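You operate a simulated robot arm through the tools that you are given. There is no shell and no other tool. Be economical: measure what you need, move in short steps, check, and stop when the job is done.

Carry out the task below with a simulated two-armed robot. There is one attempt and no reset: what you move stays moved.

JOB
Take the wax jar on the window bench on the side of the windows and put it away on the worktop of the teacher's bench. Then open the sieve drawer, take the bar and put it in the inside of the sieve drawer, then shut the drawer. The order counts.

Only the result counts: the job must be done as asked and must still hold three seconds after the hand-in. Knocking over, shifting, dropping, spilling or breaking anything else fails it.

ROBOT AND FRAMES
Two 7-joint arms with fingered hands on one trunk, on a base that drives. Base frame: it is fixed to the floor where the robot stands at the start and does not move with it; the origin is under the middle of the robot, x ahead of it, y to its left, z up. Readings come in cm, degrees, newtons and seconds.
The left shoulder is at the start at [6, 12.6, 118], the right one opposite. With the tool pointing down near the work surface each hand reaches from about 40 to 72 cm from the robot's upright axis, wherever it stands, measured 20 degrees to its own side. Places, roughly: bar [150, 250, 100]; inside of the sieve drawer [360, 160, 70]; sieve drawer [360, 160, 70]; worktop of the teacher's bench [290, -340, 90]. Payload 2.5 kg a hand.
The tool frame of a hand sits at the grasp point between the pads (the TCP): z along the fingers, y along the line on which they close. The tips reach 3 cm beyond it. The gripper opens to 10.4 cm. The gripper's body begins 3.5 cm behind the TCP. The gripper is a hand of 5 fingers: y runs from the thumb to the fingers, the wrist lies at [-1.5, -10.4, -17.8] in the tool frame.
Orientation is that of the tool frame in the base frame, as a unit quaternion [x, y, z, w]. With the fingers straight down and the wrist toward the robot, the tool's x, y and z point along [0, 1, 0], [1, 0, 0] and [0, 0, -1] of the base frame.

CONTROLS
- The arms move only by the tool jog_arm. It takes "left_commands", "right_commands" or both (then of equal length, played together; a hand with none holds still); each is a list of rows, each an object (a shift or turn left out is 0) with "dp": the shift along the base's x, y, z in units of 40 mm (1.0 is 40 mm), a list of three; "dr": the turn, a rotation vector about the base's x, y, z in units of 6 degrees (1.0 is 6 degrees), a list of three. In form: [{"dp": [x, y, z], "dr": [wx, wy, wz]}, ...]. A call has 1 to 10 rows; each row shifts and turns the commanded pose from where the row before left it. A call with a number of a shift or a turn outside -1 to 1 is refused whole. A row lasts 0.2 s, in which the tool goes at most 5 cm and 8.6 degrees; a call with a longer step from one row to the next is refused whole. A pose out of reach is approached as far as the arm can. The call stops where the force on the tool passes 40 N (or 10 N more than at its start, if that is more) or the arm is blocked; 0.2 s more then pass. In this call time passes only in rows, and 0.2 s behind the last. The reply holds the time, the measured pose of the TCP, the force on the tool along the base axes, the opening and the grip force, in the units named above and with some noise, with the torque about the TCP (base axes, N m) and any sound that the robot's microphone picked up.
- Cameras (640 x 400 px; columns grow to the right, rows downward): "scene" is now at [11.58, 3.98, 138.6]; the picture's right is [0.44, -0.90, 0.00], its down [-0.53, -0.26, -0.81] and it looks along [0.73, 0.35, -0.59] (base axes); focal length 285 px, centre (320, 200). "left" rides on the left gripper at [-8, -7.8, -14.1] in its tool frame; the picture's right is [-0.78, -0.30, 0.56], its down [0.54, -0.78, 0.33] and it looks along [0.33, 0.56, 0.76] (tool axes); focal length 247 px, centre (320, 200). "right" rides on the right gripper at [8, -7.8, -14.1] in its tool frame; the picture's right is [-0.78, 0.30, -0.56], its down [-0.53, -0.78, 0.33] and it looks along [-0.33, 0.56, 0.76] (tool axes); focal length 247 px, centre (320, 200). There is no depth. A picture from a camera that has moved, and an enlarged one, comes with that camera's place and axes in the base frame and with its lens.
- get_image(camera): a new picture of that camera. It takes no simulated time.
- move_column(by): slides the trunk up (or, below 0, down) by that many cm; the arms and the scene camera ride with it, the base frame stays. It gives what a move gives, with no picture.
- drive_base(legs): drives the robot by 1 to 6 legs, each [ahead, left, turn to the left] in cm, cm and degrees, along the robot's own axes; the way and the turn of a leg run together, so that a leg with both is an arc; at most 150 cm and 180 degrees a leg. The arms and the cameras ride along, it lands a little off, and it stops where it bumps. It gives what a move gives.
- finger_targets(index, middle, ring, little, thumb_bend, thumb_turn, hand): sets how far each is bent, from 0 (flat) to 1 (curled in); at 0.3 the hand is open as for a grip, at 0.7 the pads meet at the TCP. One left out holds its place. A second passes; each finger stops where it meets its share of the squeeze, and holds until it gets a number again. It is the only way to open and close the hand. It gives what a move gives, with no picture; readings hold the bend of each and the force on index, middle, ring, little, thumb and palm. thumb_turn goes from beside the hand (0) to across from the fingers (1), as for a grip.
- head_to(pan, tilt): turns the head with the scene camera to pan (to the left, within 86 degrees either way) and tilt (down, from -29 to 69), counted from straight ahead of the robot. It gives what a move gives.
- close_up(camera, box): a new picture of the part [left, top, right, bottom] of that camera's present view, enlarged. It takes no simulated time.
- sign_off(): hands the job in; it is judged then, once.

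Work in short steps. Places have to be worked out from the pictures, the camera data and where the tool is seen: move nearer, look again, correct. Check each grasp and each placing, and mend what went wrong. You have 165 turns and 130 pictures in all, those below and enlarged ones among them. Open the grippers and draw the arms clear of the work before you hand the job in, unless the task says otherwise; then end with one line.

The tools are called after ">>>" as name(argument=value, ...) on one line, values as JSON. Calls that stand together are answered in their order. jog_arm: Moves the arms, as the interface text tells. Its arguments: {"type":"object","properties":{"left_commands":{"type":"array"},"right_commands":{"type":"array"}},"required":[]} The other tools are called the same way: move_column (by) slides the trunk up or down; finger_targets (index, middle, ring, little, thumb_bend, thumb_turn, hand) moves the fingers one by one; drive_base (legs) drives the base; head_to (pan, tilt) turns the head that bears the scene camera; get_image (camera) takes a picture; close_up (camera, box) takes an enlarged picture of a part of a camera's view; sign_off () hands the job in.

At the start:

```text
clock: 0.0
left_tcp_pos: [40.1, 37.25, 115.68]
left_tcp_rot: [0.707, 0.707, 0.0, 0.0]
left_wrist_force: [0.2, 0.0, 0.9]
left_moment: [0.0, 0.01, 0.02]
left_gripper_width: 10.34
left_finger_force: 0.0
left_shape: jaw
left_bend: [0.3, 0.3, 0.3, 0.3, 0.3, 0.98]
left_finger forces: [0.1, 0.0, 0.0, 0.0, 0.0, 0.0]
right_tcp_pos: [49.15, -0.66, 116.05]
right_tcp_rot: [0.707, 0.707, 0.0, 0.0]
right_wrist_force: [0.1, 0.4, -0.3]
right_moment: [0.0, 0.0, 0.03]
right_gripper_width: 10.36
right_finger_force: 0.1
right_shape: jaw
right_bend: [0.3, 0.3, 0.3, 0.3, 0.3, 0.98]
right_finger forces: [0.0, 0.0, 0.1, 0.0, 0.0, 0.1]
trunk travel left (down, up): [-57.5, 36.5]
robot x, y, heading: [-0.32, 0.15, 0.1]
head pan, tilt: [25.8, 36.1]
```

scene: 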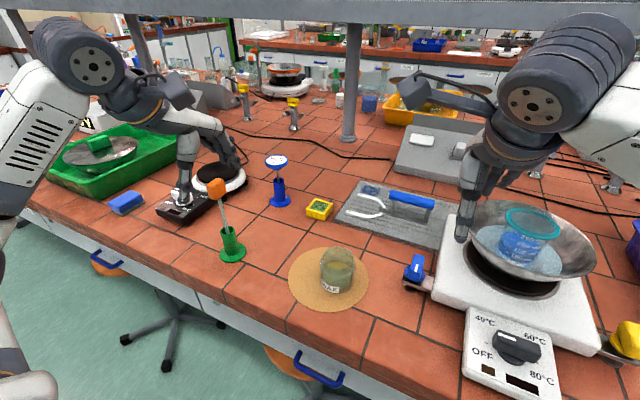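
right: 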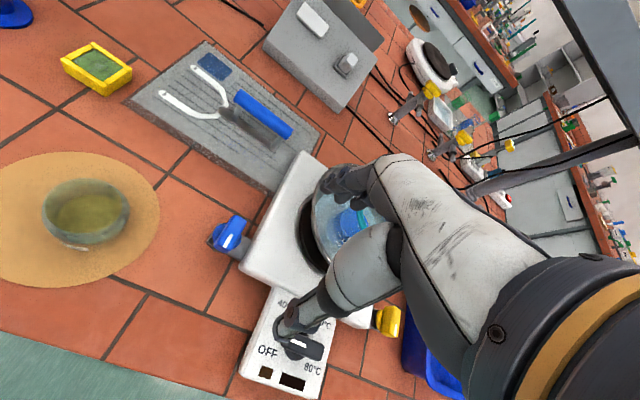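
left: 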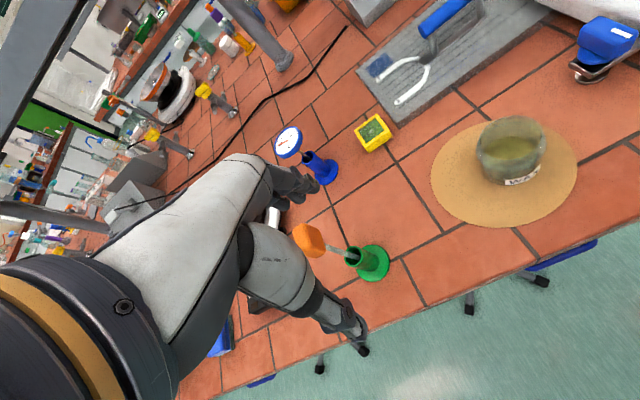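

The picture shows a jar labelled WAX on a cork mat ahead of me. I need to know which bench is the window bench, so I'll look around first.

>>> head_to(pan=80, tilt=5)

>>> get_image(camera="scene")

>>> head_to(pan=0, tilt=5)

>>> get_image(camera="scene")

>>> head_to(pan=-80, tilt=5)

>>> get_image(camera="scene")

```text
clock: 1.2
left_tcp_pos: [40.0, 37.14, 115.62]
left_tcp_rot: [0.707, 0.707, -0.001, 0.0]
left_wrist_force: [0.3, 0.3, 0.0]
left_moment: [0.0, 0.0, -0.02]
left_gripper_width: 10.4
left_finger_force: 0.1
left_shape: jaw
left_bend: [0.3, 0.3, 0.3, 0.3, 0.3, 0.98]
left_finger forces: [0.0, 0.1, 0.0, 0.0, 0.0, 0.0]
right_tcp_pos: [49.12, -0.64, 116.11]
right_tcp_rot: [0.707, 0.707, 0.0, 0.0]
right_wrist_force: [-0.3, -0.2, 0.5]
right_moment: [0.03, -0.01, -0.02]
right_gripper_width: 10.38
right_finger_force: 0.0
right_shape: jaw
right_bend: [0.3, 0.3, 0.3, 0.3, 0.3, 0.98]
right_finger forces: [0.0, 0.0, 0.1, 0.0, 0.1, 0.0]
trunk travel left (down, up): [-57.5, 36.5]
robot x, y, heading: [0.34, 0.01, 0.1]
head pan, tilt: [80.0, 5.0]
```

```text
126 pictures are left
camera scene: at [5.31, 9.21, 143.59], right [0.98, -0.17, 0.0], down [-0.02, -0.09, -1.0], along [0.17, 0.98, -0.09], focal length 285 px, centre (320, 200)
```

scene: 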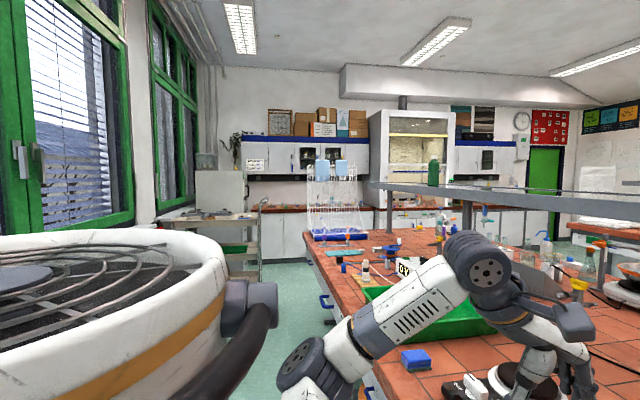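

```text
clock: 2.8
left_tcp_pos: [40.05, 37.27, 115.63]
left_tcp_rot: [0.707, 0.707, 0.0, 0.001]
left_wrist_force: [0.4, -0.1, 0.0]
left_moment: [-0.02, 0.0, 0.01]
left_gripper_width: 10.38
left_finger_force: 0.1
left_shape: jaw
left_bend: [0.3, 0.3, 0.3, 0.3, 0.3, 0.98]
left_finger forces: [0.1, 0.0, 0.1, 0.0, 0.0, 0.1]
right_tcp_pos: [49.11, -0.6, 116.08]
right_tcp_rot: [0.707, 0.707, 0.001, 0.0]
right_wrist_force: [-0.2, 0.6, 0.4]
right_moment: [-0.02, -0.04, -0.03]
right_gripper_width: 10.37
right_finger_force: 0.1
right_shape: jaw
right_bend: [0.3, 0.3, 0.3, 0.3, 0.3, 0.98]
right_finger forces: [0.0, 0.0, 0.1, 0.0, 0.1, 0.1]
trunk travel left (down, up): [-57.5, 36.5]
robot x, y, heading: [0.05, 0.04, -0.1]
head pan, tilt: [0.0, 5.0]
```

```text
125 pictures are left
camera scene: at [12.89, 0.18, 143.6], right [0.0, -1.0, 0.0], down [-0.09, 0.0, -1.0], along [1.0, 0.0, -0.09], focal length 285 px, centre (320, 200)
```

scene: 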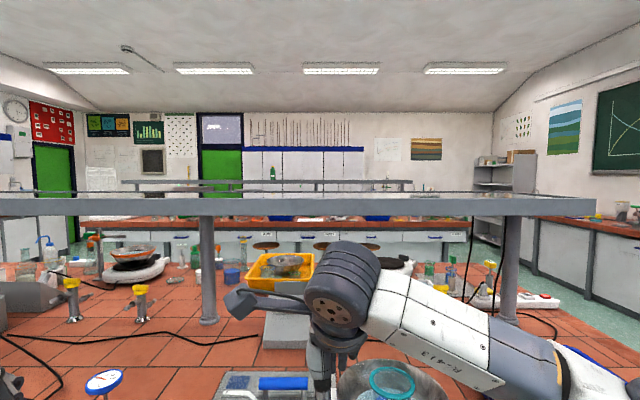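

```text
clock: 4.3
left_tcp_pos: [40.14, 37.19, 115.69]
left_tcp_rot: [0.708, 0.707, 0.0, -0.001]
left_wrist_force: [0.8, 0.3, 0.3]
left_moment: [-0.03, 0.0, 0.0]
left_gripper_width: 10.34
left_finger_force: 0.1
left_shape: jaw
left_bend: [0.3, 0.3, 0.3, 0.3, 0.3, 0.98]
left_finger forces: [0.0, 0.1, 0.1, 0.1, 0.0, 0.1]
right_tcp_pos: [49.21, -0.66, 116.07]
right_tcp_rot: [0.707, 0.707, 0.0, 0.0]
right_wrist_force: [-0.6, -0.5, 0.5]
right_moment: [-0.02, -0.02, 0.0]
right_gripper_width: 10.36
right_finger_force: 0.0
right_shape: jaw
right_bend: [0.3, 0.3, 0.3, 0.3, 0.3, 0.98]
right_finger forces: [0.1, 0.0, 0.1, 0.0, 0.0, 0.0]
trunk travel left (down, up): [-57.5, 36.5]
robot x, y, heading: [-0.14, 0.05, -0.1]
head pan, tilt: [-80.0, 5.0]
```

```text
124 pictures are left
camera scene: at [5.31, -8.87, 143.6], right [-0.98, -0.17, 0.0], down [-0.02, 0.09, -1.0], along [0.17, -0.98, -0.09], focal length 285 px, centre (320, 200)
```

scene: 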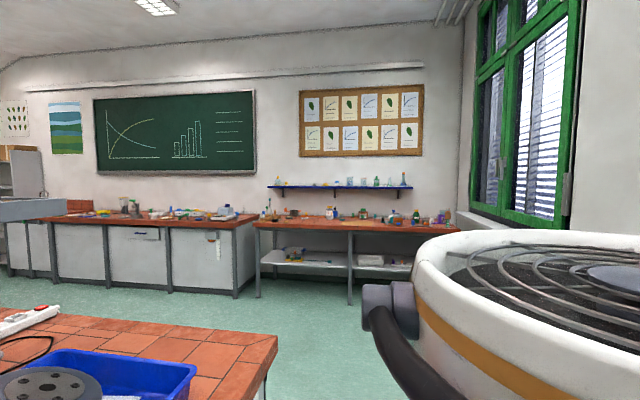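

The windows are behind me, so this bench is the window bench and the WAX jar lies on its window side; the teacher's bench is far right under the blackboard. I'll look closely at the jar.

>>> head_to(pan=20, tilt=50)

>>> get_image(camera="scene")

>>> close_up(camera="scene", box=[240, 125, 400, 225])

```text
clock: 6.0
left_tcp_pos: [40.04, 37.16, 115.83]
left_tcp_rot: [0.707, 0.707, 0.0, 0.0]
left_wrist_force: [0.5, 0.3, -0.1]
left_moment: [-0.02, 0.0, -0.04]
left_gripper_width: 10.37
left_finger_force: 0.1
left_shape: jaw
left_bend: [0.3, 0.3, 0.3, 0.3, 0.3, 0.98]
left_finger forces: [0.1, 0.1, 0.1, 0.1, 0.0, 0.1]
right_tcp_pos: [49.14, -0.68, 115.95]
right_tcp_rot: [0.707, 0.707, 0.0, 0.0]
right_wrist_force: [-0.3, -0.5, 0.0]
right_moment: [0.0, -0.02, -0.01]
right_gripper_width: 10.35
right_finger_force: 0.0
right_shape: jaw
right_bend: [0.3, 0.3, 0.3, 0.3, 0.3, 0.98]
right_finger forces: [0.0, 0.0, 0.1, 0.0, 0.1, 0.0]
trunk travel left (down, up): [-57.5, 36.5]
robot x, y, heading: [-0.31, -0.35, 0.0]
head pan, tilt: [20.0, 50.0]
```

```text
123 pictures are left
camera scene: at [10.95, 2.8, 136.6], right [0.34, -0.94, 0.0], down [-0.72, -0.26, -0.64], along [0.6, 0.22, -0.77], focal length 285 px, centre (320, 200)
```

scene: 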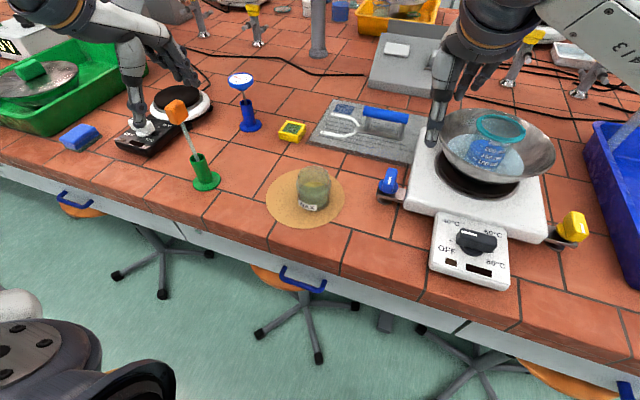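

```text
4.00 times, centred on (320, 175) of scene
camera zoom: at [10.95, 2.8, 136.6], right [0.34, -0.94, 0.0], down [-0.72, -0.26, -0.64], along [0.6, 0.22, -0.77], focal length 1141 px, centre (320, 300)
```

zoom: 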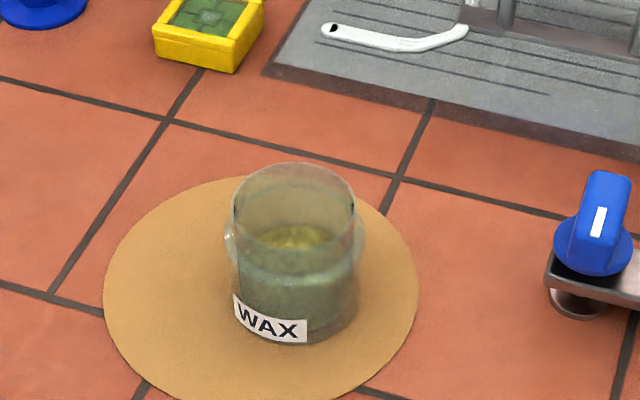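

The jar's foot works out at about [46.2, 17.0], about 6.5 cm wide, top near z 98. I'll bring the left hand above it while the right hand moves aside.

>>> jog_arm(left_commands=[{"dp": [0.26, -0.84, 0]}, {"dp": [0.26, -0.84, 0]}, {"dp": [0.26, -0.84, 0]}, {"dp": [0.26, -0.84, 0]}, {"dp": [0.26, -0.84, 0]}, {"dp": [0.26, -0.84, 0]}], right_commands=[{"dp": [0, -0.5, 0.3]}, {"dp": [0, -0.5, 0.3]}, {"dp": [0, -0.5, 0.3]}, {"dp": [0, -0.5, 0.3]}, {"dp": [0, -0.5, 0.3]}, {"dp": [0, -0.5, 0.3]}])

>>> get_image(camera="left")

>>> get_image(camera="scene")

```text
clock: 7.5
left_tcp_pos: [46.2, 16.93, 115.5]
left_tcp_rot: [0.706, 0.708, 0.0, 0.0]
left_wrist_force: [-1.3, 0.9, -1.0]
left_moment: [-0.04, 0.0, -0.01]
left_gripper_width: 10.37
left_finger_force: 0.1
left_shape: jaw
left_bend: [0.3, 0.3, 0.3, 0.3, 0.3, 0.98]
left_finger forces: [0.0, 0.0, 0.0, 0.0, 0.0, 0.0]
right_tcp_pos: [49.04, -12.94, 123.29]
right_tcp_rot: [0.707, 0.708, 0.0, 0.0]
right_wrist_force: [0.2, -0.4, -0.1]
right_moment: [0.01, -0.01, 0.0]
right_gripper_width: 10.39
right_finger_force: 0.0
right_shape: jaw
right_bend: [0.3, 0.3, 0.3, 0.3, 0.3, 0.98]
right_finger forces: [0.1, 0.1, 0.1, 0.0, 0.0, 0.0]
trunk travel left (down, up): [-57.5, 36.5]
robot x, y, heading: [-0.11, 0.13, -0.0]
head pan, tilt: [20.0, 50.0]
```

```text
121 pictures are left
camera left: at [38.41, 8.91, 129.72], right [-0.29, -0.78, -0.56], down [-0.78, 0.53, -0.33], along [0.56, 0.34, -0.76], focal length 247 px, centre (320, 200)
```

left: 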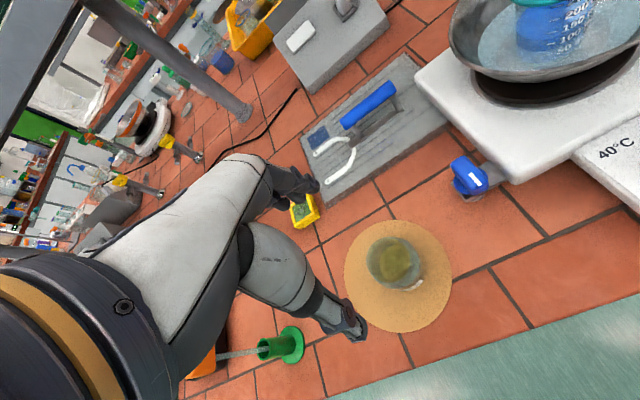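

```text
120 pictures are left
camera scene: at [10.95, 2.73, 136.6], right [0.34, -0.94, 0.0], down [-0.72, -0.26, -0.64], along [0.6, 0.22, -0.77], focal length 285 px, centre (320, 200)
```

scene: 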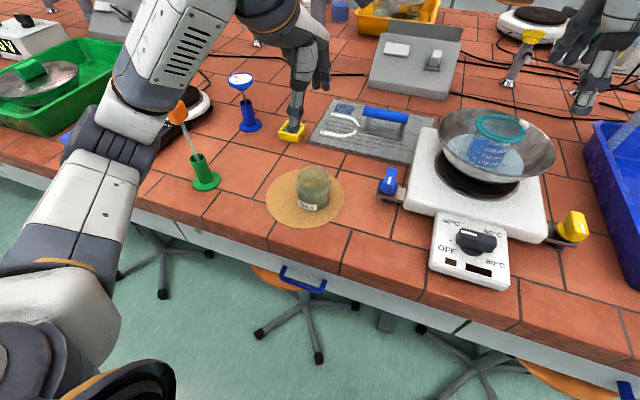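

Left camera puts the jar at about [46.9, 17.1]; I lower to just above the rim and check again.

>>> jog_arm(left_commands=[{"dp": [0.06, 0.02, -0.75]}, {"dp": [0.06, 0.02, -0.75]}, {"dp": [0.03, 0, -0.75]}, {"dp": [0, 0, -0.75]}])

>>> get_image(camera="left")

>>> close_up(camera="scene", box=[240, 125, 400, 225])

```text
clock: 8.4
left_tcp_pos: [47.06, 17.01, 103.87]
left_tcp_rot: [0.707, 0.707, -0.001, 0.0]
left_wrist_force: [-0.8, -0.5, -0.6]
left_moment: [-0.03, 0.0, 0.0]
left_gripper_width: 10.34
left_finger_force: 0.1
left_shape: jaw
left_bend: [0.3, 0.3, 0.3, 0.3, 0.3, 0.98]
left_finger forces: [0.1, 0.1, 0.0, 0.1, 0.0, 0.1]
right_tcp_pos: [49.01, -12.78, 123.3]
right_tcp_rot: [0.708, 0.706, 0.0, 0.0]
right_wrist_force: [-0.2, 0.0, -0.1]
right_moment: [0.02, 0.03, 0.03]
right_gripper_width: 10.4
right_finger_force: 0.0
right_shape: jaw
right_bend: [0.3, 0.3, 0.3, 0.3, 0.3, 0.98]
right_finger forces: [0.0, 0.1, 0.0, 0.0, 0.1, 0.1]
trunk travel left (down, up): [-57.5, 36.5]
robot x, y, heading: [-0.31, 0.34, -0.0]
head pan, tilt: [20.0, 50.0]
```

```text
119 pictures are left
camera left: at [39.16, 9.03, 117.94], right [-0.3, -0.78, -0.56], down [-0.78, 0.54, -0.33], along [0.56, 0.33, -0.76], focal length 247 px, centre (320, 200)
```

left: 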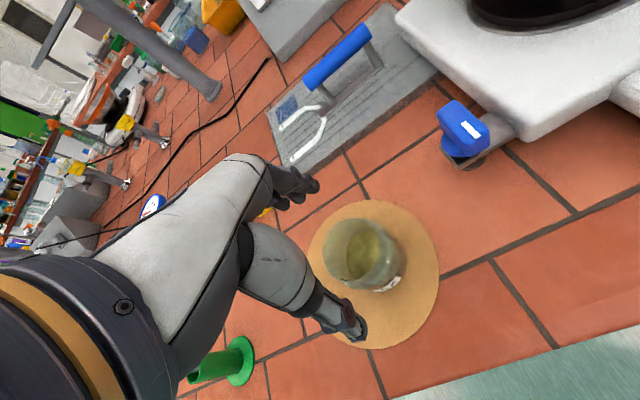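

```text
4.00 times, centred on (320, 175) of scene
camera zoom: at [10.95, 2.82, 136.61], right [0.34, -0.94, 0.0], down [-0.72, -0.26, -0.64], along [0.6, 0.22, -0.77], focal length 1141 px, centre (320, 300)
```

zoom: 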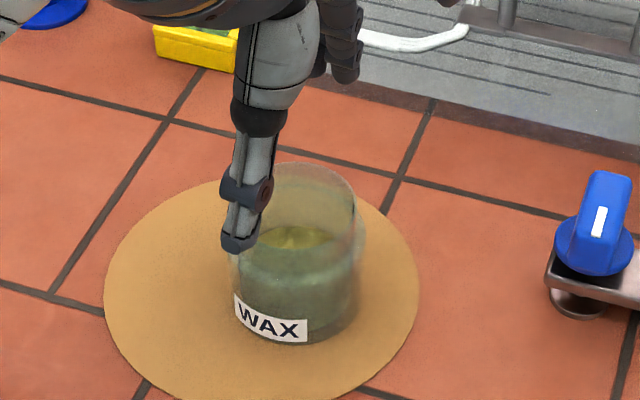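

Hand and jar are aligned to within a centimetre (jar near [46.4, 16.8]); I shift a little and go down around it.

>>> jog_arm(left_commands=[{"dp": [-0.12, -0.03, -0.3]}, {"dp": [0, 0, -0.6]}, {"dp": [0, 0, -0.6]}, {"dp": [0, 0, -0.6]}])

>>> get_image(camera="left")

>>> close_up(camera="scene", box=[240, 125, 400, 225])

```text
clock: 9.4
left_tcp_pos: [46.52, 17.12, 95.43]
left_tcp_rot: [0.707, 0.707, 0.001, 0.001]
left_wrist_force: [1.2, -0.6, 2.4]
left_moment: [-0.01, -0.1, 0.0]
left_gripper_width: 10.37
left_finger_force: 0.0
left_shape: jaw
left_bend: [0.3, 0.3, 0.3, 0.3, 0.3, 0.98]
left_finger forces: [2.1, 0.1, 0.1, 0.0, 0.0, 0.0]
right_tcp_pos: [48.96, -12.82, 123.31]
right_tcp_rot: [0.708, 0.707, 0.0, 0.001]
right_wrist_force: [-0.3, -0.3, 0.2]
right_moment: [0.0, -0.03, -0.01]
right_gripper_width: 10.34
right_finger_force: 0.0
right_shape: jaw
right_bend: [0.3, 0.3, 0.3, 0.3, 0.3, 0.98]
right_finger forces: [0.0, 0.0, 0.0, 0.0, 0.0, 0.1]
trunk travel left (down, up): [-57.5, 36.5]
robot x, y, heading: [-0.13, -0.21, 0.2]
head pan, tilt: [20.0, 50.0]
```

```text
117 pictures are left
camera left: at [38.66, 9.11, 109.47], right [-0.29, -0.78, -0.56], down [-0.78, 0.53, -0.34], along [0.56, 0.33, -0.76], focal length 247 px, centre (320, 200)
```

left: 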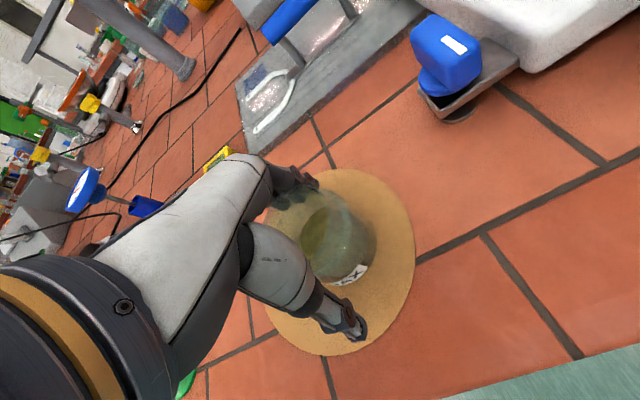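

```text
4.00 times, centred on (320, 175) of scene
camera zoom: at [10.93, 2.8, 136.61], right [0.34, -0.94, 0.0], down [-0.72, -0.26, -0.64], along [0.6, 0.22, -0.77], focal length 1141 px, centre (320, 300)
```

zoom: 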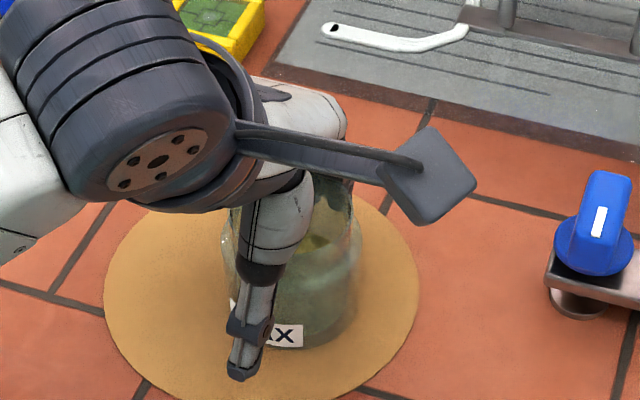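

Index reads a light touch, so I nudge the hand 4 mm ahead and right, then close the fingers.

>>> jog_arm(left_commands=[{"dp": [0.12, -0.1, 0]}])

>>> finger_targets(hand="left", index=0.6, middle=0.6, ring=0.6, little=0.6, thumb_bend=0.6)

>>> close_up(camera="left", box=[200, 125, 440, 375])

```text
clock: 9.8
left_tcp_pos: [46.97, 16.68, 95.32]
left_tcp_rot: [0.707, 0.707, 0.0, -0.002]
left_wrist_force: [0.7, 0.4, -0.6]
left_moment: [-0.05, -0.01, -0.01]
left_gripper_width: 10.35
left_finger_force: 0.1
left_shape: jaw
left_bend: [0.3, 0.3, 0.3, 0.3, 0.3, 0.98]
left_finger forces: [0.1, 0.0, 0.0, 0.0, 0.1, 0.0]
right_tcp_pos: [49.0, -12.73, 123.34]
right_tcp_rot: [0.707, 0.707, 0.0, 0.001]
right_wrist_force: [0.8, -0.6, -0.6]
right_moment: [-0.02, -0.01, -0.05]
right_gripper_width: 10.39
right_finger_force: 0.1
right_shape: jaw
right_bend: [0.3, 0.3, 0.3, 0.3, 0.3, 0.98]
right_finger forces: [0.1, 0.0, 0.0, 0.0, 0.0, 0.0]
trunk travel left (down, up): [-57.5, 36.5]
robot x, y, heading: [-0.15, -0.07, -0.1]
head pan, tilt: [20.0, 50.0]
```

```text
clock: 10.8
left_tcp_pos: [46.94, 16.78, 95.43]
left_tcp_rot: [0.707, 0.707, 0.001, 0.001]
left_wrist_force: [0.9, 0.8, 1.8]
left_moment: [0.07, -0.17, -0.03]
left_gripper_width: 6.64
left_finger_force: 21.9
left_shape: fingers
left_bend: [0.46, 0.48, 0.53, 0.6, 0.46, 0.95]
left_finger forces: [9.7, 7.1, 4.7, 0.0, 21.9, 0.0]
right_tcp_pos: [48.94, -12.78, 123.29]
right_tcp_rot: [0.707, 0.707, 0.0, -0.001]
right_wrist_force: [0.0, -0.6, -0.9]
right_moment: [0.0, 0.0, -0.03]
right_gripper_width: 10.38
right_finger_force: 0.1
right_shape: jaw
right_bend: [0.3, 0.3, 0.3, 0.3, 0.3, 0.98]
right_finger forces: [0.0, 0.1, 0.1, 0.1, 0.1, 0.1]
trunk travel left (down, up): [-57.5, 36.5]
robot x, y, heading: [-0.22, 0.43, 0.0]
head pan, tilt: [20.0, 50.0]
```

```text
1.60 times, centred on (320, 250) of left
camera zoom: at [39.13, 8.63, 109.43], right [-0.3, -0.78, -0.56], down [-0.78, 0.54, -0.33], along [0.56, 0.33, -0.76], focal length 395 px, centre (320, 120)
```

zoom: 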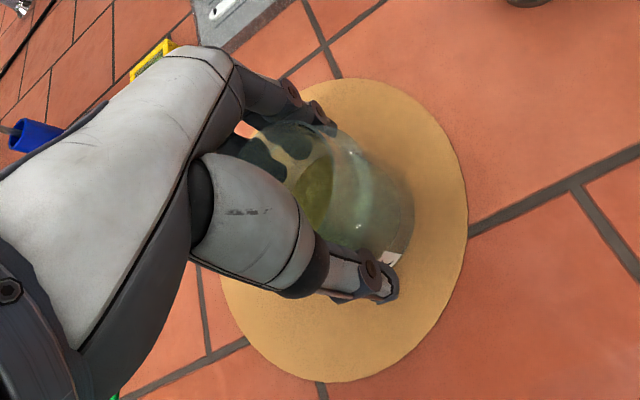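

Grip holds at 6.6 cm with about 22 N. I lift 6 cm and check that the jar comes along without the mat.

>>> jog_arm(left_commands=[{"dp": [0, 0, 0.3]}, {"dp": [0, 0, 0.4]}, {"dp": [0, 0, 0.5]}, {"dp": [0, 0, 0.5]}])

>>> close_up(camera="scene", box=[220, 75, 420, 225])

```text
clock: 11.8
left_tcp_pos: [47.0, 16.68, 102.0]
left_tcp_rot: [0.707, 0.707, 0.001, -0.001]
left_wrist_force: [0.1, -0.1, -1.1]
left_moment: [-0.03, -0.01, 0.0]
left_gripper_width: 6.67
left_finger_force: 21.7
left_shape: fingers
left_bend: [0.46, 0.49, 0.54, 0.6, 0.46, 0.95]
left_finger forces: [9.3, 6.8, 4.4, 0.0, 21.9, 0.0]
right_tcp_pos: [49.03, -12.82, 123.36]
right_tcp_rot: [0.707, 0.707, 0.001, 0.0]
right_wrist_force: [-0.1, 0.5, 0.1]
right_moment: [-0.04, -0.01, 0.0]
right_gripper_width: 10.34
right_finger_force: 0.0
right_shape: jaw
right_bend: [0.3, 0.3, 0.3, 0.3, 0.3, 0.98]
right_finger forces: [0.0, 0.0, 0.1, 0.0, 0.1, 0.1]
trunk travel left (down, up): [-57.5, 36.5]
robot x, y, heading: [-0.31, 0.11, -0.1]
head pan, tilt: [20.0, 50.0]
```

```text
2.67 times, centred on (320, 150) of scene
camera zoom: at [10.95, 2.79, 136.6], right [0.34, -0.94, 0.0], down [-0.72, -0.26, -0.64], along [0.6, 0.22, -0.77], focal length 761 px, centre (320, 333)
```

zoom: 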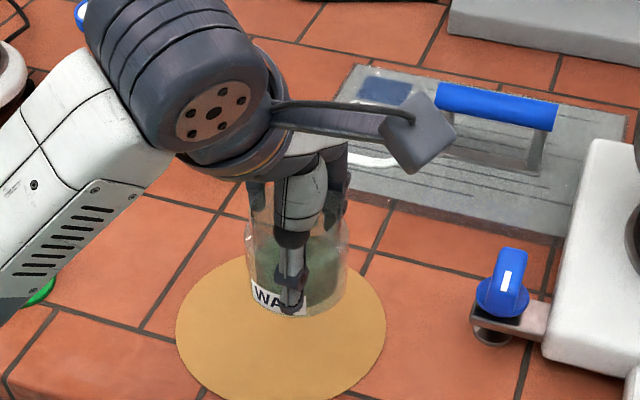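

The jar came up cleanly with the mat left behind. I lift to about z 114, then back away from the bench.

>>> jog_arm(left_commands=[{"dp": [0, 0, 0.75]}, {"dp": [0, 0, 0.75]}, {"dp": [0, 0, 0.75]}, {"dp": [0, 0, 0.75]}])

>>> drive_base(legs=[[-36, 0, 0]])

>>> head_to(pan=-70, tilt=25)

>>> get_image(camera="scene")

```text
clock: 12.8
left_tcp_pos: [46.91, 16.66, 114.28]
left_tcp_rot: [0.707, 0.707, -0.001, -0.001]
left_wrist_force: [-0.7, 0.1, -1.0]
left_moment: [0.0, -0.01, -0.01]
left_gripper_width: 6.66
left_finger_force: 20.8
left_shape: fingers
left_bend: [0.46, 0.49, 0.54, 0.6, 0.46, 0.95]
left_finger forces: [9.0, 6.7, 4.4, 0.1, 21.9, 0.0]
right_tcp_pos: [49.0, -12.79, 123.32]
right_tcp_rot: [0.708, 0.706, 0.001, 0.0]
right_wrist_force: [-1.2, 0.2, 0.2]
right_moment: [0.0, 0.02, 0.0]
right_gripper_width: 10.35
right_finger_force: 0.0
right_shape: jaw
right_bend: [0.3, 0.3, 0.3, 0.3, 0.3, 0.98]
right_finger forces: [0.0, 0.1, 0.1, 0.1, 0.0, 0.1]
trunk travel left (down, up): [-57.5, 36.5]
robot x, y, heading: [0.33, 0.36, 0.0]
head pan, tilt: [20.0, 50.0]
```

```text
clock: 15.2
left_tcp_pos: [10.34, 16.72, 114.24]
left_tcp_rot: [0.705, 0.709, 0.0, 0.0]
left_wrist_force: [0.4, 0.2, -0.8]
left_moment: [-0.01, -0.04, 0.01]
left_gripper_width: 6.64
left_finger_force: 21.0
left_shape: fingers
left_bend: [0.46, 0.49, 0.54, 0.6, 0.46, 0.95]
left_finger forces: [9.2, 6.7, 4.6, 0.1, 21.8, 0.0]
right_tcp_pos: [12.62, -12.67, 123.31]
right_tcp_rot: [0.706, 0.708, 0.001, 0.0]
right_wrist_force: [0.6, 0.9, -0.3]
right_moment: [0.02, 0.0, 0.03]
right_gripper_width: 10.35
right_finger_force: 0.1
right_shape: jaw
right_bend: [0.3, 0.3, 0.3, 0.3, 0.3, 0.98]
right_finger forces: [0.0, 0.0, 0.0, 0.0, 0.1, 0.1]
trunk travel left (down, up): [-57.5, 36.5]
robot x, y, heading: [-36.43, 0.08, 0.2]
head pan, tilt: [20.0, 50.0]
```

```text
clock: 16.8
left_tcp_pos: [10.33, 16.73, 114.26]
left_tcp_rot: [0.706, 0.708, 0.0, 0.0]
left_wrist_force: [0.4, 0.4, -1.1]
left_moment: [-0.01, 0.01, -0.01]
left_gripper_width: 6.66
left_finger_force: 21.0
left_shape: fingers
left_bend: [0.46, 0.49, 0.54, 0.6, 0.46, 0.95]
left_finger forces: [9.2, 6.7, 4.5, 0.1, 21.8, 0.0]
right_tcp_pos: [12.55, -12.6, 123.32]
right_tcp_rot: [0.706, 0.708, 0.001, 0.0]
right_wrist_force: [0.4, 0.1, -0.5]
right_moment: [0.04, -0.04, -0.02]
right_gripper_width: 10.38
right_finger_force: 0.0
right_shape: jaw
right_bend: [0.3, 0.3, 0.3, 0.3, 0.3, 0.98]
right_finger forces: [0.1, 0.0, 0.1, 0.1, 0.0, 0.0]
trunk travel left (down, up): [-57.5, 36.5]
robot x, y, heading: [-36.66, 0.12, 0.4]
head pan, tilt: [-70.0, 25.0]
```

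```text
113 pictures are left
camera scene: at [-29.51, -8.51, 140.35], right [-0.94, -0.35, 0.0], down [-0.15, 0.4, -0.91], along [0.31, -0.85, -0.42], focal length 285 px, centre (320, 200)
```

scene: 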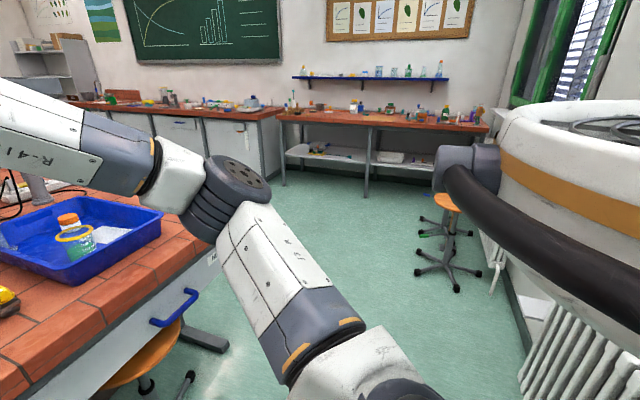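

A stool stands near [-61, -199]; bench end at y≈-93. I'll strafe right 108, turn right 90° and then slip diagonally past the bench corner.

>>> drive_base(legs=[[0, -108, 0], [0, 0, -90], [60, 100, 0]])

>>> head_to(pan=40, tilt=20)

>>> get_image(camera="scene")

```text
clock: 31.7
left_tcp_pos: [79.62, -214.25, 114.21]
left_tcp_rot: [1.0, 0.0, -0.001, -0.001]
left_wrist_force: [-0.4, 0.3, -1.4]
left_moment: [-0.05, 0.02, 0.02]
left_gripper_width: 6.6
left_finger_force: 20.7
left_shape: fingers
left_bend: [0.46, 0.49, 0.54, 0.6, 0.47, 0.95]
left_finger forces: [9.0, 6.6, 4.6, 0.0, 21.2, 0.0]
right_tcp_pos: [50.28, -216.5, 123.4]
right_tcp_rot: [1.0, -0.001, 0.0, 0.0]
right_wrist_force: [0.3, 0.9, 0.0]
right_moment: [-0.02, 0.02, 0.01]
right_gripper_width: 10.36
right_finger_force: 0.0
right_shape: jaw
right_bend: [0.3, 0.3, 0.3, 0.3, 0.3, 0.98]
right_finger forces: [0.0, 0.0, 0.0, 0.0, 0.0, 0.0]
trunk travel left (down, up): [-57.5, 36.5]
robot x, y, heading: [62.97, -167.17, -90.0]
head pan, tilt: [-70.0, 25.0]
```

```text
clock: 33.6
left_tcp_pos: [79.68, -214.27, 114.27]
left_tcp_rot: [1.0, 0.0, 0.0, -0.001]
left_wrist_force: [0.4, 0.0, -1.7]
left_moment: [0.0, 0.0, -0.01]
left_gripper_width: 6.61
left_finger_force: 21.2
left_shape: fingers
left_bend: [0.46, 0.49, 0.54, 0.6, 0.47, 0.95]
left_finger forces: [8.9, 6.6, 4.6, 0.0, 21.0, 0.0]
right_tcp_pos: [50.31, -216.39, 123.23]
right_tcp_rot: [1.0, 0.0, -0.001, 0.0]
right_wrist_force: [-0.2, 0.2, 0.0]
right_moment: [0.01, -0.03, -0.03]
right_gripper_width: 10.36
right_finger_force: 0.1
right_shape: jaw
right_bend: [0.3, 0.3, 0.3, 0.3, 0.3, 0.98]
right_finger forces: [0.1, 0.0, 0.0, 0.0, 0.0, 0.1]
trunk travel left (down, up): [-57.5, 36.5]
robot x, y, heading: [62.45, -167.27, -90.2]
head pan, tilt: [40.0, 20.0]
```

```text
112 pictures are left
camera scene: at [68.71, -178.36, 141.16], right [-0.77, -0.64, 0.0], down [-0.22, 0.26, -0.94], along [0.6, -0.72, -0.34], focal length 285 px, centre (320, 200)
```

scene: 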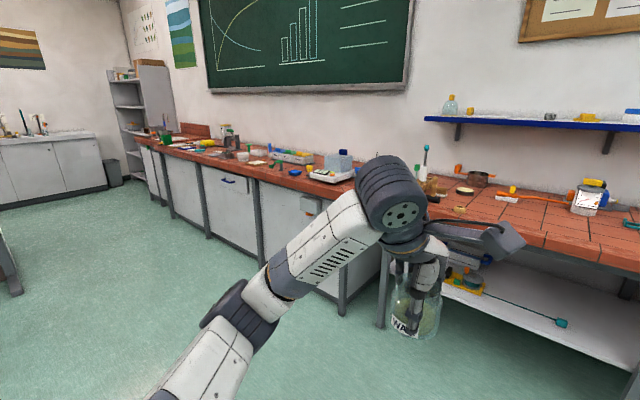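

Jar still gripped. I strafe left 140 cm to stand before the teacher's bench and look at its worktop.

>>> drive_base(legs=[[0, 140, 0], [45, 0, 0]])

>>> head_to(pan=0, tilt=30)

>>> get_image(camera="scene")

```text
clock: 43.0
left_tcp_pos: [223.53, -256.73, 114.27]
left_tcp_rot: [1.0, 0.014, 0.0, 0.001]
left_wrist_force: [1.0, 0.2, -0.8]
left_moment: [0.0, 0.0, 0.02]
left_gripper_width: 6.61
left_finger_force: 20.8
left_shape: fingers
left_bend: [0.46, 0.49, 0.54, 0.6, 0.47, 0.95]
left_finger forces: [8.9, 6.6, 4.8, 0.0, 21.0, 0.1]
right_tcp_pos: [194.2, -259.85, 123.4]
right_tcp_rot: [1.0, 0.015, 0.001, 0.0]
right_wrist_force: [-0.4, -0.1, 0.2]
right_moment: [0.06, -0.01, 0.0]
right_gripper_width: 10.38
right_finger_force: 0.0
right_shape: jaw
right_bend: [0.3, 0.3, 0.3, 0.3, 0.3, 0.98]
right_finger forces: [0.0, 0.0, 0.1, 0.1, 0.0, 0.0]
trunk travel left (down, up): [-57.5, 36.5]
robot x, y, heading: [205.19, -210.6, -88.3]
head pan, tilt: [40.0, 20.0]
```

```text
clock: 44.0
left_tcp_pos: [223.55, -256.87, 114.13]
left_tcp_rot: [1.0, 0.015, 0.0, 0.0]
left_wrist_force: [0.6, 1.0, -1.9]
left_moment: [-0.03, 0.01, -0.04]
left_gripper_width: 6.63
left_finger_force: 20.5
left_shape: fingers
left_bend: [0.46, 0.49, 0.54, 0.6, 0.47, 0.95]
left_finger forces: [8.9, 6.5, 4.7, 0.0, 20.9, 0.0]
right_tcp_pos: [194.36, -259.91, 123.26]
right_tcp_rot: [1.0, 0.015, 0.0, 0.0]
right_wrist_force: [-0.1, -0.1, -0.3]
right_moment: [-0.02, 0.01, 0.01]
right_gripper_width: 10.39
right_finger_force: 0.1
right_shape: jaw
right_bend: [0.3, 0.3, 0.3, 0.3, 0.3, 0.98]
right_finger forces: [0.1, 0.0, 0.0, 0.1, 0.1, 0.0]
trunk travel left (down, up): [-57.5, 36.5]
robot x, y, heading: [205.56, -210.25, -88.0]
head pan, tilt: [0.0, 30.0]
```

```text
111 pictures are left
camera scene: at [205.65, -223.33, 139.56], right [-1.0, -0.03, 0.0], down [-0.02, 0.5, -0.87], along [0.03, -0.87, -0.5], focal length 285 px, centre (320, 200)
```

scene: 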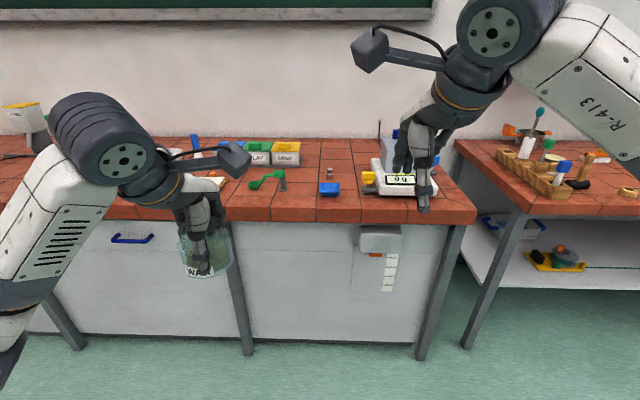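

Worktop front edge is at y≈-302, back ≈-375. I need a free spot, so I look left along the bench and enlarge the middle.

>>> close_up(camera="scene", box=[180, 120, 440, 240])

>>> head_to(pan=45, tilt=25)

>>> get_image(camera="scene")

```text
2.46 times, centred on (310, 180) of scene
camera zoom: at [205.65, -223.33, 139.56], right [-1.0, -0.03, 0.0], down [-0.02, 0.5, -0.87], along [0.03, -0.87, -0.5], focal length 702 px, centre (345, 249)
```

zoom: 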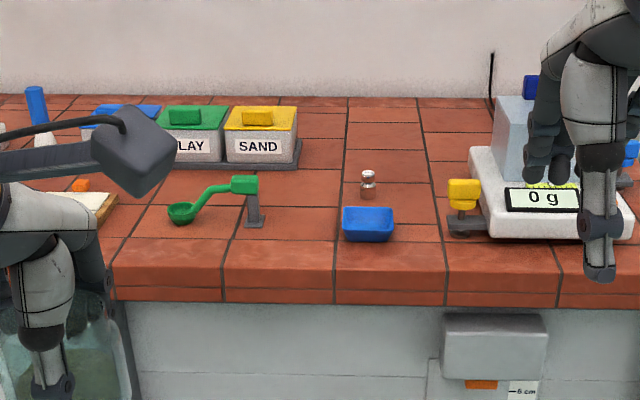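

```text
clock: 45.1
left_tcp_pos: [223.55, -256.8, 114.28]
left_tcp_rot: [1.0, 0.015, 0.0, 0.0]
left_wrist_force: [0.0, 1.3, -1.5]
left_moment: [0.01, -0.04, 0.01]
left_gripper_width: 6.58
left_finger_force: 20.8
left_shape: fingers
left_bend: [0.46, 0.49, 0.54, 0.6, 0.47, 0.95]
left_finger forces: [8.9, 6.6, 4.8, 0.0, 21.1, 0.1]
right_tcp_pos: [194.24, -259.92, 123.43]
right_tcp_rot: [1.0, 0.014, 0.0, 0.0]
right_wrist_force: [0.1, -0.6, 0.5]
right_moment: [0.02, 0.02, -0.01]
right_gripper_width: 10.37
right_finger_force: 0.1
right_shape: jaw
right_bend: [0.3, 0.3, 0.3, 0.3, 0.3, 0.98]
right_finger forces: [0.0, 0.0, 0.0, 0.0, 0.0, 0.1]
trunk travel left (down, up): [-57.5, 36.5]
robot x, y, heading: [205.54, -210.41, -88.6]
head pan, tilt: [45.0, 25.0]
```

```text
109 pictures are left
camera scene: at [212.07, -220.61, 140.35], right [-0.69, -0.73, 0.0], down [-0.31, 0.29, -0.91], along [0.66, -0.62, -0.42], focal length 285 px, centre (320, 200)
```

scene: 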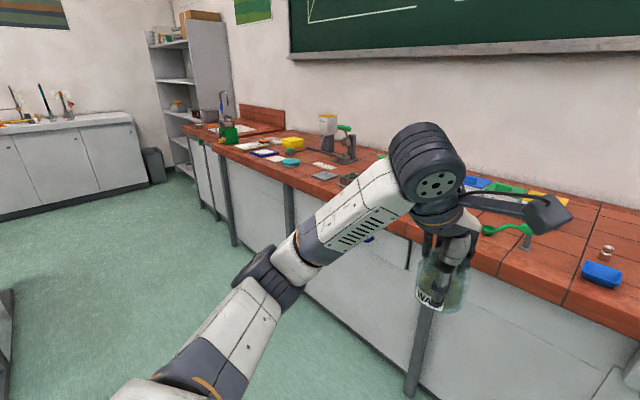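

The gaps here are tight; I strafe left 50 cm to view the stretch of worktop that my arm hides.

>>> drive_base(legs=[[0, 50, -1.5]])

>>> head_to(pan=0, tilt=32)

>>> get_image(camera="scene")

```text
clock: 48.0
left_tcp_pos: [271.41, -256.42, 114.19]
left_tcp_rot: [1.0, 0.002, 0.001, 0.0]
left_wrist_force: [0.2, -0.1, -1.7]
left_moment: [0.01, 0.02, 0.0]
left_gripper_width: 6.6
left_finger_force: 20.6
left_shape: fingers
left_bend: [0.46, 0.49, 0.54, 0.6, 0.47, 0.95]
left_finger forces: [8.9, 6.6, 4.6, 0.0, 21.1, 0.1]
right_tcp_pos: [242.1, -258.81, 123.26]
right_tcp_rot: [1.0, 0.002, -0.001, 0.0]
right_wrist_force: [-0.1, -0.2, -0.1]
right_moment: [-0.01, -0.01, 0.01]
right_gripper_width: 10.34
right_finger_force: 0.0
right_shape: jaw
right_bend: [0.3, 0.3, 0.3, 0.3, 0.3, 0.98]
right_finger forces: [0.0, 0.1, 0.0, 0.0, 0.1, 0.1]
trunk travel left (down, up): [-57.5, 36.5]
robot x, y, heading: [254.93, -209.53, -90.0]
head pan, tilt: [45.0, 25.0]
```

```text
clock: 49.2
left_tcp_pos: [271.56, -256.5, 114.27]
left_tcp_rot: [1.0, 0.002, -0.001, 0.0]
left_wrist_force: [-0.1, 0.4, -1.1]
left_moment: [0.02, -0.02, -0.01]
left_gripper_width: 6.61
left_finger_force: 21.1
left_shape: fingers
left_bend: [0.46, 0.49, 0.54, 0.6, 0.47, 0.95]
left_finger forces: [8.9, 6.6, 4.6, 0.0, 20.9, 0.0]
right_tcp_pos: [242.06, -258.72, 123.28]
right_tcp_rot: [1.0, 0.002, 0.0, 0.001]
right_wrist_force: [0.0, -0.2, 0.0]
right_moment: [0.05, -0.01, -0.01]
right_gripper_width: 10.38
right_finger_force: 0.1
right_shape: jaw
right_bend: [0.3, 0.3, 0.3, 0.3, 0.3, 0.98]
right_finger forces: [0.0, 0.0, 0.0, 0.0, 0.0, 0.1]
trunk travel left (down, up): [-57.5, 36.5]
robot x, y, heading: [254.54, -209.44, -89.9]
head pan, tilt: [0.0, 32.0]
```

```text
108 pictures are left
camera scene: at [254.46, -222.43, 139.24], right [-1.0, 0.0, 0.0], down [0.0, 0.53, -0.85], along [0.0, -0.85, -0.53], focal length 285 px, centre (320, 200)
```

scene: 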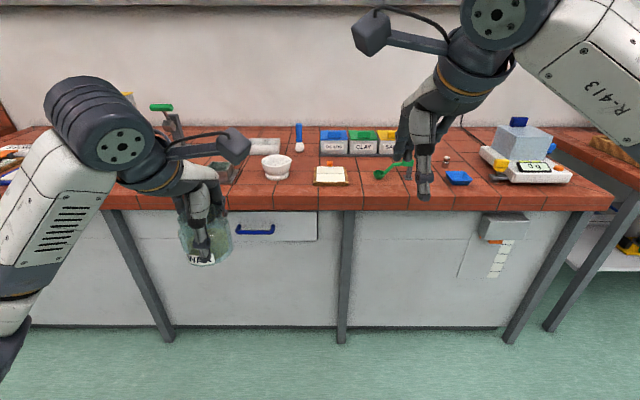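

A white bowl and a small board are here; I enlarge to judge the gap left of the bowl.

>>> close_up(camera="scene", box=[120, 100, 360, 250])

>>> get_image(camera="left")

```text
2.67 times, centred on (240, 175) of scene
camera zoom: at [254.46, -222.43, 139.24], right [-1.0, 0.0, 0.0], down [0.0, 0.53, -0.85], along [0.0, -0.85, -0.53], focal length 761 px, centre (533, 267)
```

zoom: 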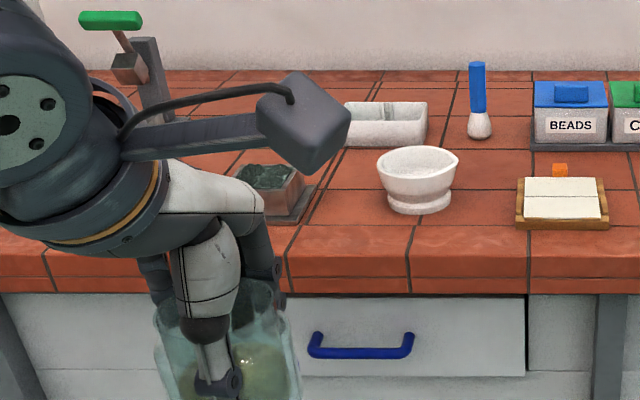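

```text
106 pictures are left
camera left: at [263.36, -248.75, 128.31], right [-0.78, 0.29, -0.56], down [0.53, 0.78, -0.33], along [0.34, -0.55, -0.76], focal length 247 px, centre (320, 200)
```

left: 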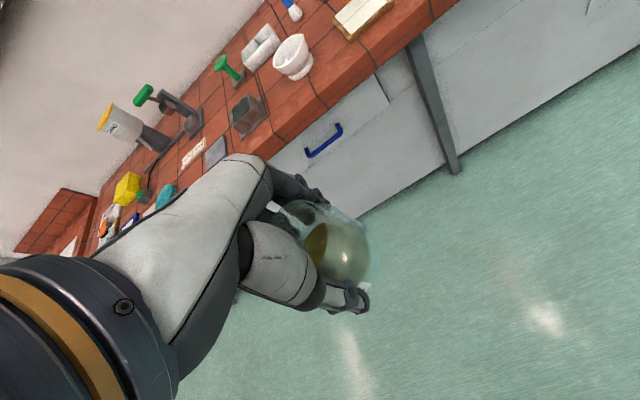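

Neighbouring gaps are too tight; the 12 cm gap near x 215 (between spoon stand and blue block) is best. I raise both hands a bit, go back there and approach in part.

>>> jog_arm(left_commands=[{"dp": [0, 0, 0.5]}, {"dp": [0, 0, 0.5]}], right_commands=[{"dp": [0, 0.7, 0.7]}, {"dp": [0, 0.7, 0.7]}])

>>> drive_base(legs=[[0, -56.5, 0], [30, 0, 0]])

>>> head_to(pan=0, tilt=45)

>>> get_image(camera="scene")

>>> get_image(camera="left")

```text
clock: 49.8
left_tcp_pos: [271.46, -256.53, 118.49]
left_tcp_rot: [1.0, 0.002, -0.001, 0.001]
left_wrist_force: [-0.3, 0.5, -1.3]
left_moment: [0.0, 0.01, -0.03]
left_gripper_width: 6.62
left_finger_force: 20.3
left_shape: fingers
left_bend: [0.46, 0.49, 0.54, 0.6, 0.47, 0.95]
left_finger forces: [8.9, 6.6, 4.7, 0.0, 20.9, 0.1]
right_tcp_pos: [242.26, -253.29, 129.14]
right_tcp_rot: [1.0, 0.002, 0.0, -0.001]
right_wrist_force: [0.2, -0.2, -0.6]
right_moment: [0.0, 0.0, 0.0]
right_gripper_width: 10.36
right_finger_force: 0.0
right_shape: jaw
right_bend: [0.3, 0.3, 0.3, 0.3, 0.3, 0.98]
right_finger forces: [0.1, 0.0, 0.0, 0.0, 0.0, 0.0]
trunk travel left (down, up): [-57.5, 36.5]
robot x, y, heading: [254.83, -209.38, -90.1]
head pan, tilt: [0.0, 32.0]
```

```text
clock: 54.7
left_tcp_pos: [214.61, -286.44, 118.4]
left_tcp_rot: [1.0, 0.005, 0.0, 0.0]
left_wrist_force: [1.3, 0.7, -0.1]
left_moment: [-0.01, 0.0, 0.0]
left_gripper_width: 6.63
left_finger_force: 20.8
left_shape: fingers
left_bend: [0.46, 0.49, 0.54, 0.6, 0.47, 0.95]
left_finger forces: [8.9, 6.5, 4.8, 0.0, 21.0, 0.1]
right_tcp_pos: [185.48, -283.57, 129.1]
right_tcp_rot: [1.0, 0.005, -0.001, 0.0]
right_wrist_force: [0.0, -0.4, 0.2]
right_moment: [-0.02, -0.01, -0.02]
right_gripper_width: 10.36
right_finger_force: 0.0
right_shape: jaw
right_bend: [0.3, 0.3, 0.3, 0.3, 0.3, 0.98]
right_finger forces: [0.0, 0.1, 0.0, 0.1, 0.0, 0.0]
trunk travel left (down, up): [-57.5, 36.5]
robot x, y, heading: [197.46, -239.82, -89.3]
head pan, tilt: [0.0, 32.0]
```

```text
clock: 55.4
left_tcp_pos: [214.45, -286.47, 118.35]
left_tcp_rot: [1.0, 0.005, 0.0, 0.0]
left_wrist_force: [0.0, -1.4, -1.1]
left_moment: [0.01, 0.03, -0.02]
left_gripper_width: 6.63
left_finger_force: 21.0
left_shape: fingers
left_bend: [0.46, 0.49, 0.54, 0.6, 0.47, 0.95]
left_finger forces: [9.0, 6.6, 4.9, 0.0, 21.1, 0.0]
right_tcp_pos: [185.5, -283.43, 128.95]
right_tcp_rot: [1.0, 0.005, 0.0, 0.001]
right_wrist_force: [-0.1, 0.1, 0.1]
right_moment: [0.04, 0.0, 0.02]
right_gripper_width: 10.36
right_finger_force: 0.0
right_shape: jaw
right_bend: [0.3, 0.3, 0.3, 0.3, 0.3, 0.98]
right_finger forces: [0.0, 0.0, 0.0, 0.0, 0.0, 0.0]
trunk travel left (down, up): [-57.5, 36.5]
robot x, y, heading: [197.43, -239.91, -89.5]
head pan, tilt: [0.0, 45.0]
```

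```text
105 pictures are left
camera scene: at [197.36, -251.72, 137.3], right [-1.0, -0.01, 0.0], down [-0.01, 0.71, -0.71], along [0.01, -0.71, -0.71], focal length 285 px, centre (320, 200)
```

scene: 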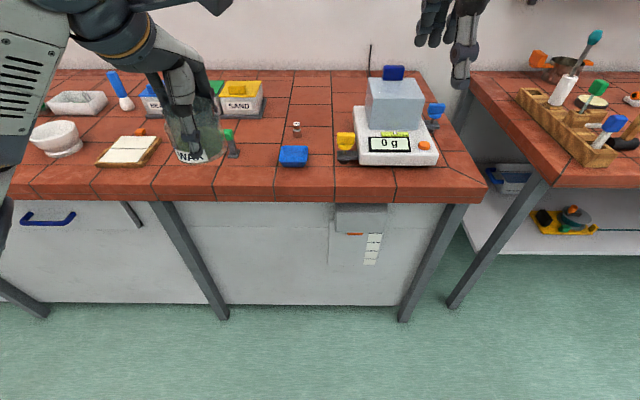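

```text
104 pictures are left
camera left: at [206.42, -278.88, 132.46], right [-0.78, 0.29, -0.56], down [0.53, 0.78, -0.33], along [0.34, -0.55, -0.76], focal length 247 px, centre (320, 200)
```

left: 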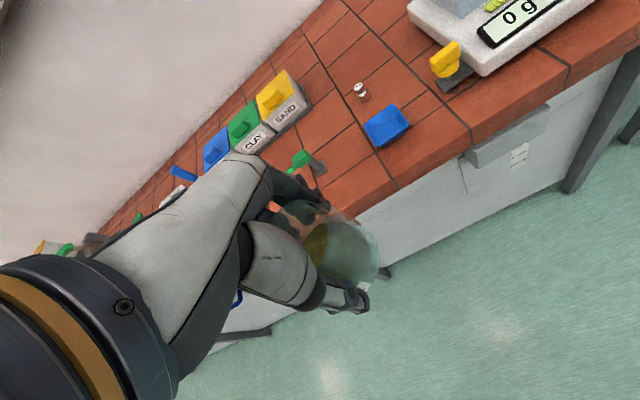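

Spoon foot edge x≈220.9, blue block edge x≈208.9, front edge y≈-301.7. Target centre [214.9, -307.5]; I drive 21 cm ahead with the jar high.

>>> drive_base(legs=[[21, 0, -0.3]])

>>> get_image(camera="left")

>>> head_to(pan=15, tilt=48)

>>> get_image(camera="scene")

```text
clock: 57.1
left_tcp_pos: [214.65, -307.99, 118.35]
left_tcp_rot: [1.0, 0.004, -0.001, 0.0]
left_wrist_force: [-0.2, -0.5, -1.6]
left_moment: [-0.02, 0.01, -0.01]
left_gripper_width: 6.62
left_finger_force: 20.9
left_shape: fingers
left_bend: [0.46, 0.49, 0.54, 0.6, 0.47, 0.95]
left_finger forces: [9.1, 6.5, 4.8, 0.1, 21.1, 0.1]
right_tcp_pos: [185.53, -305.06, 129.03]
right_tcp_rot: [1.0, 0.004, 0.0, -0.001]
right_wrist_force: [-0.3, 0.1, -0.1]
right_moment: [0.01, -0.03, 0.01]
right_gripper_width: 10.37
right_finger_force: 0.0
right_shape: jaw
right_bend: [0.3, 0.3, 0.3, 0.3, 0.3, 0.98]
right_finger forces: [0.0, 0.0, 0.0, 0.0, 0.0, 0.0]
trunk travel left (down, up): [-57.5, 36.5]
robot x, y, heading: [197.7, -260.73, -89.7]
head pan, tilt: [0.0, 45.0]
```

```text
103 pictures are left
camera left: at [206.53, -300.39, 132.45], right [-0.78, 0.29, -0.56], down [0.53, 0.78, -0.33], along [0.34, -0.55, -0.76], focal length 247 px, centre (320, 200)
```

left: 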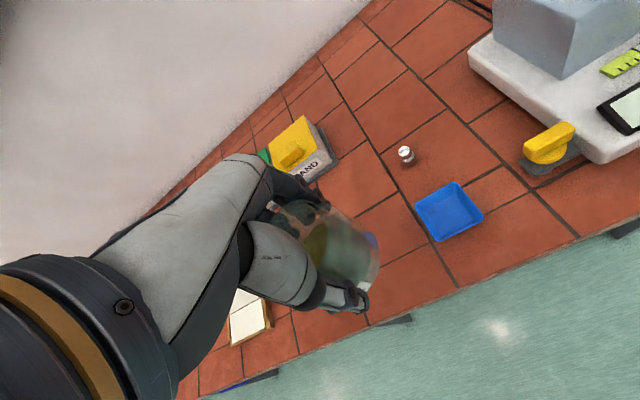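

```text
clock: 57.9
left_tcp_pos: [214.64, -307.96, 118.36]
left_tcp_rot: [1.0, 0.005, 0.0, 0.0]
left_wrist_force: [-0.3, -0.7, 0.4]
left_moment: [0.03, 0.02, -0.01]
left_gripper_width: 6.63
left_finger_force: 20.8
left_shape: fingers
left_bend: [0.46, 0.49, 0.54, 0.6, 0.47, 0.95]
left_finger forces: [9.0, 6.7, 4.8, 0.1, 20.9, 0.0]
right_tcp_pos: [185.62, -304.88, 129.04]
right_tcp_rot: [1.0, 0.005, 0.0, 0.0]
right_wrist_force: [-0.1, 0.0, -0.3]
right_moment: [-0.03, 0.02, -0.01]
right_gripper_width: 10.36
right_finger_force: 0.0
right_shape: jaw
right_bend: [0.3, 0.3, 0.3, 0.3, 0.3, 0.98]
right_finger forces: [0.0, 0.0, 0.1, 0.0, 0.0, 0.0]
trunk travel left (down, up): [-57.5, 36.5]
robot x, y, heading: [197.68, -260.83, -89.5]
head pan, tilt: [15.0, 48.0]
```

```text
102 pictures are left
camera scene: at [199.57, -272.62, 136.87], right [-0.96, -0.27, 0.0], down [-0.2, 0.72, -0.67], along [0.18, -0.65, -0.74], focal length 285 px, centre (320, 200)
```

scene: 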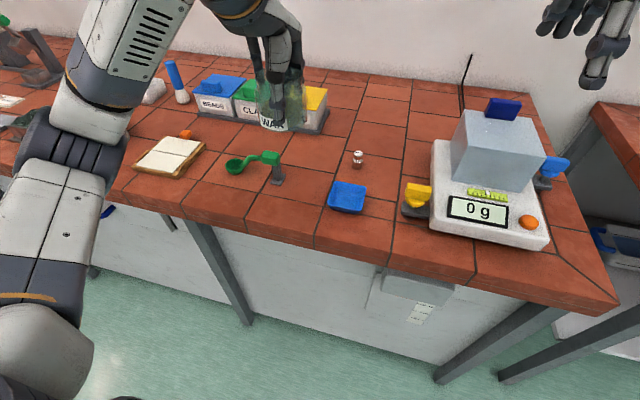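

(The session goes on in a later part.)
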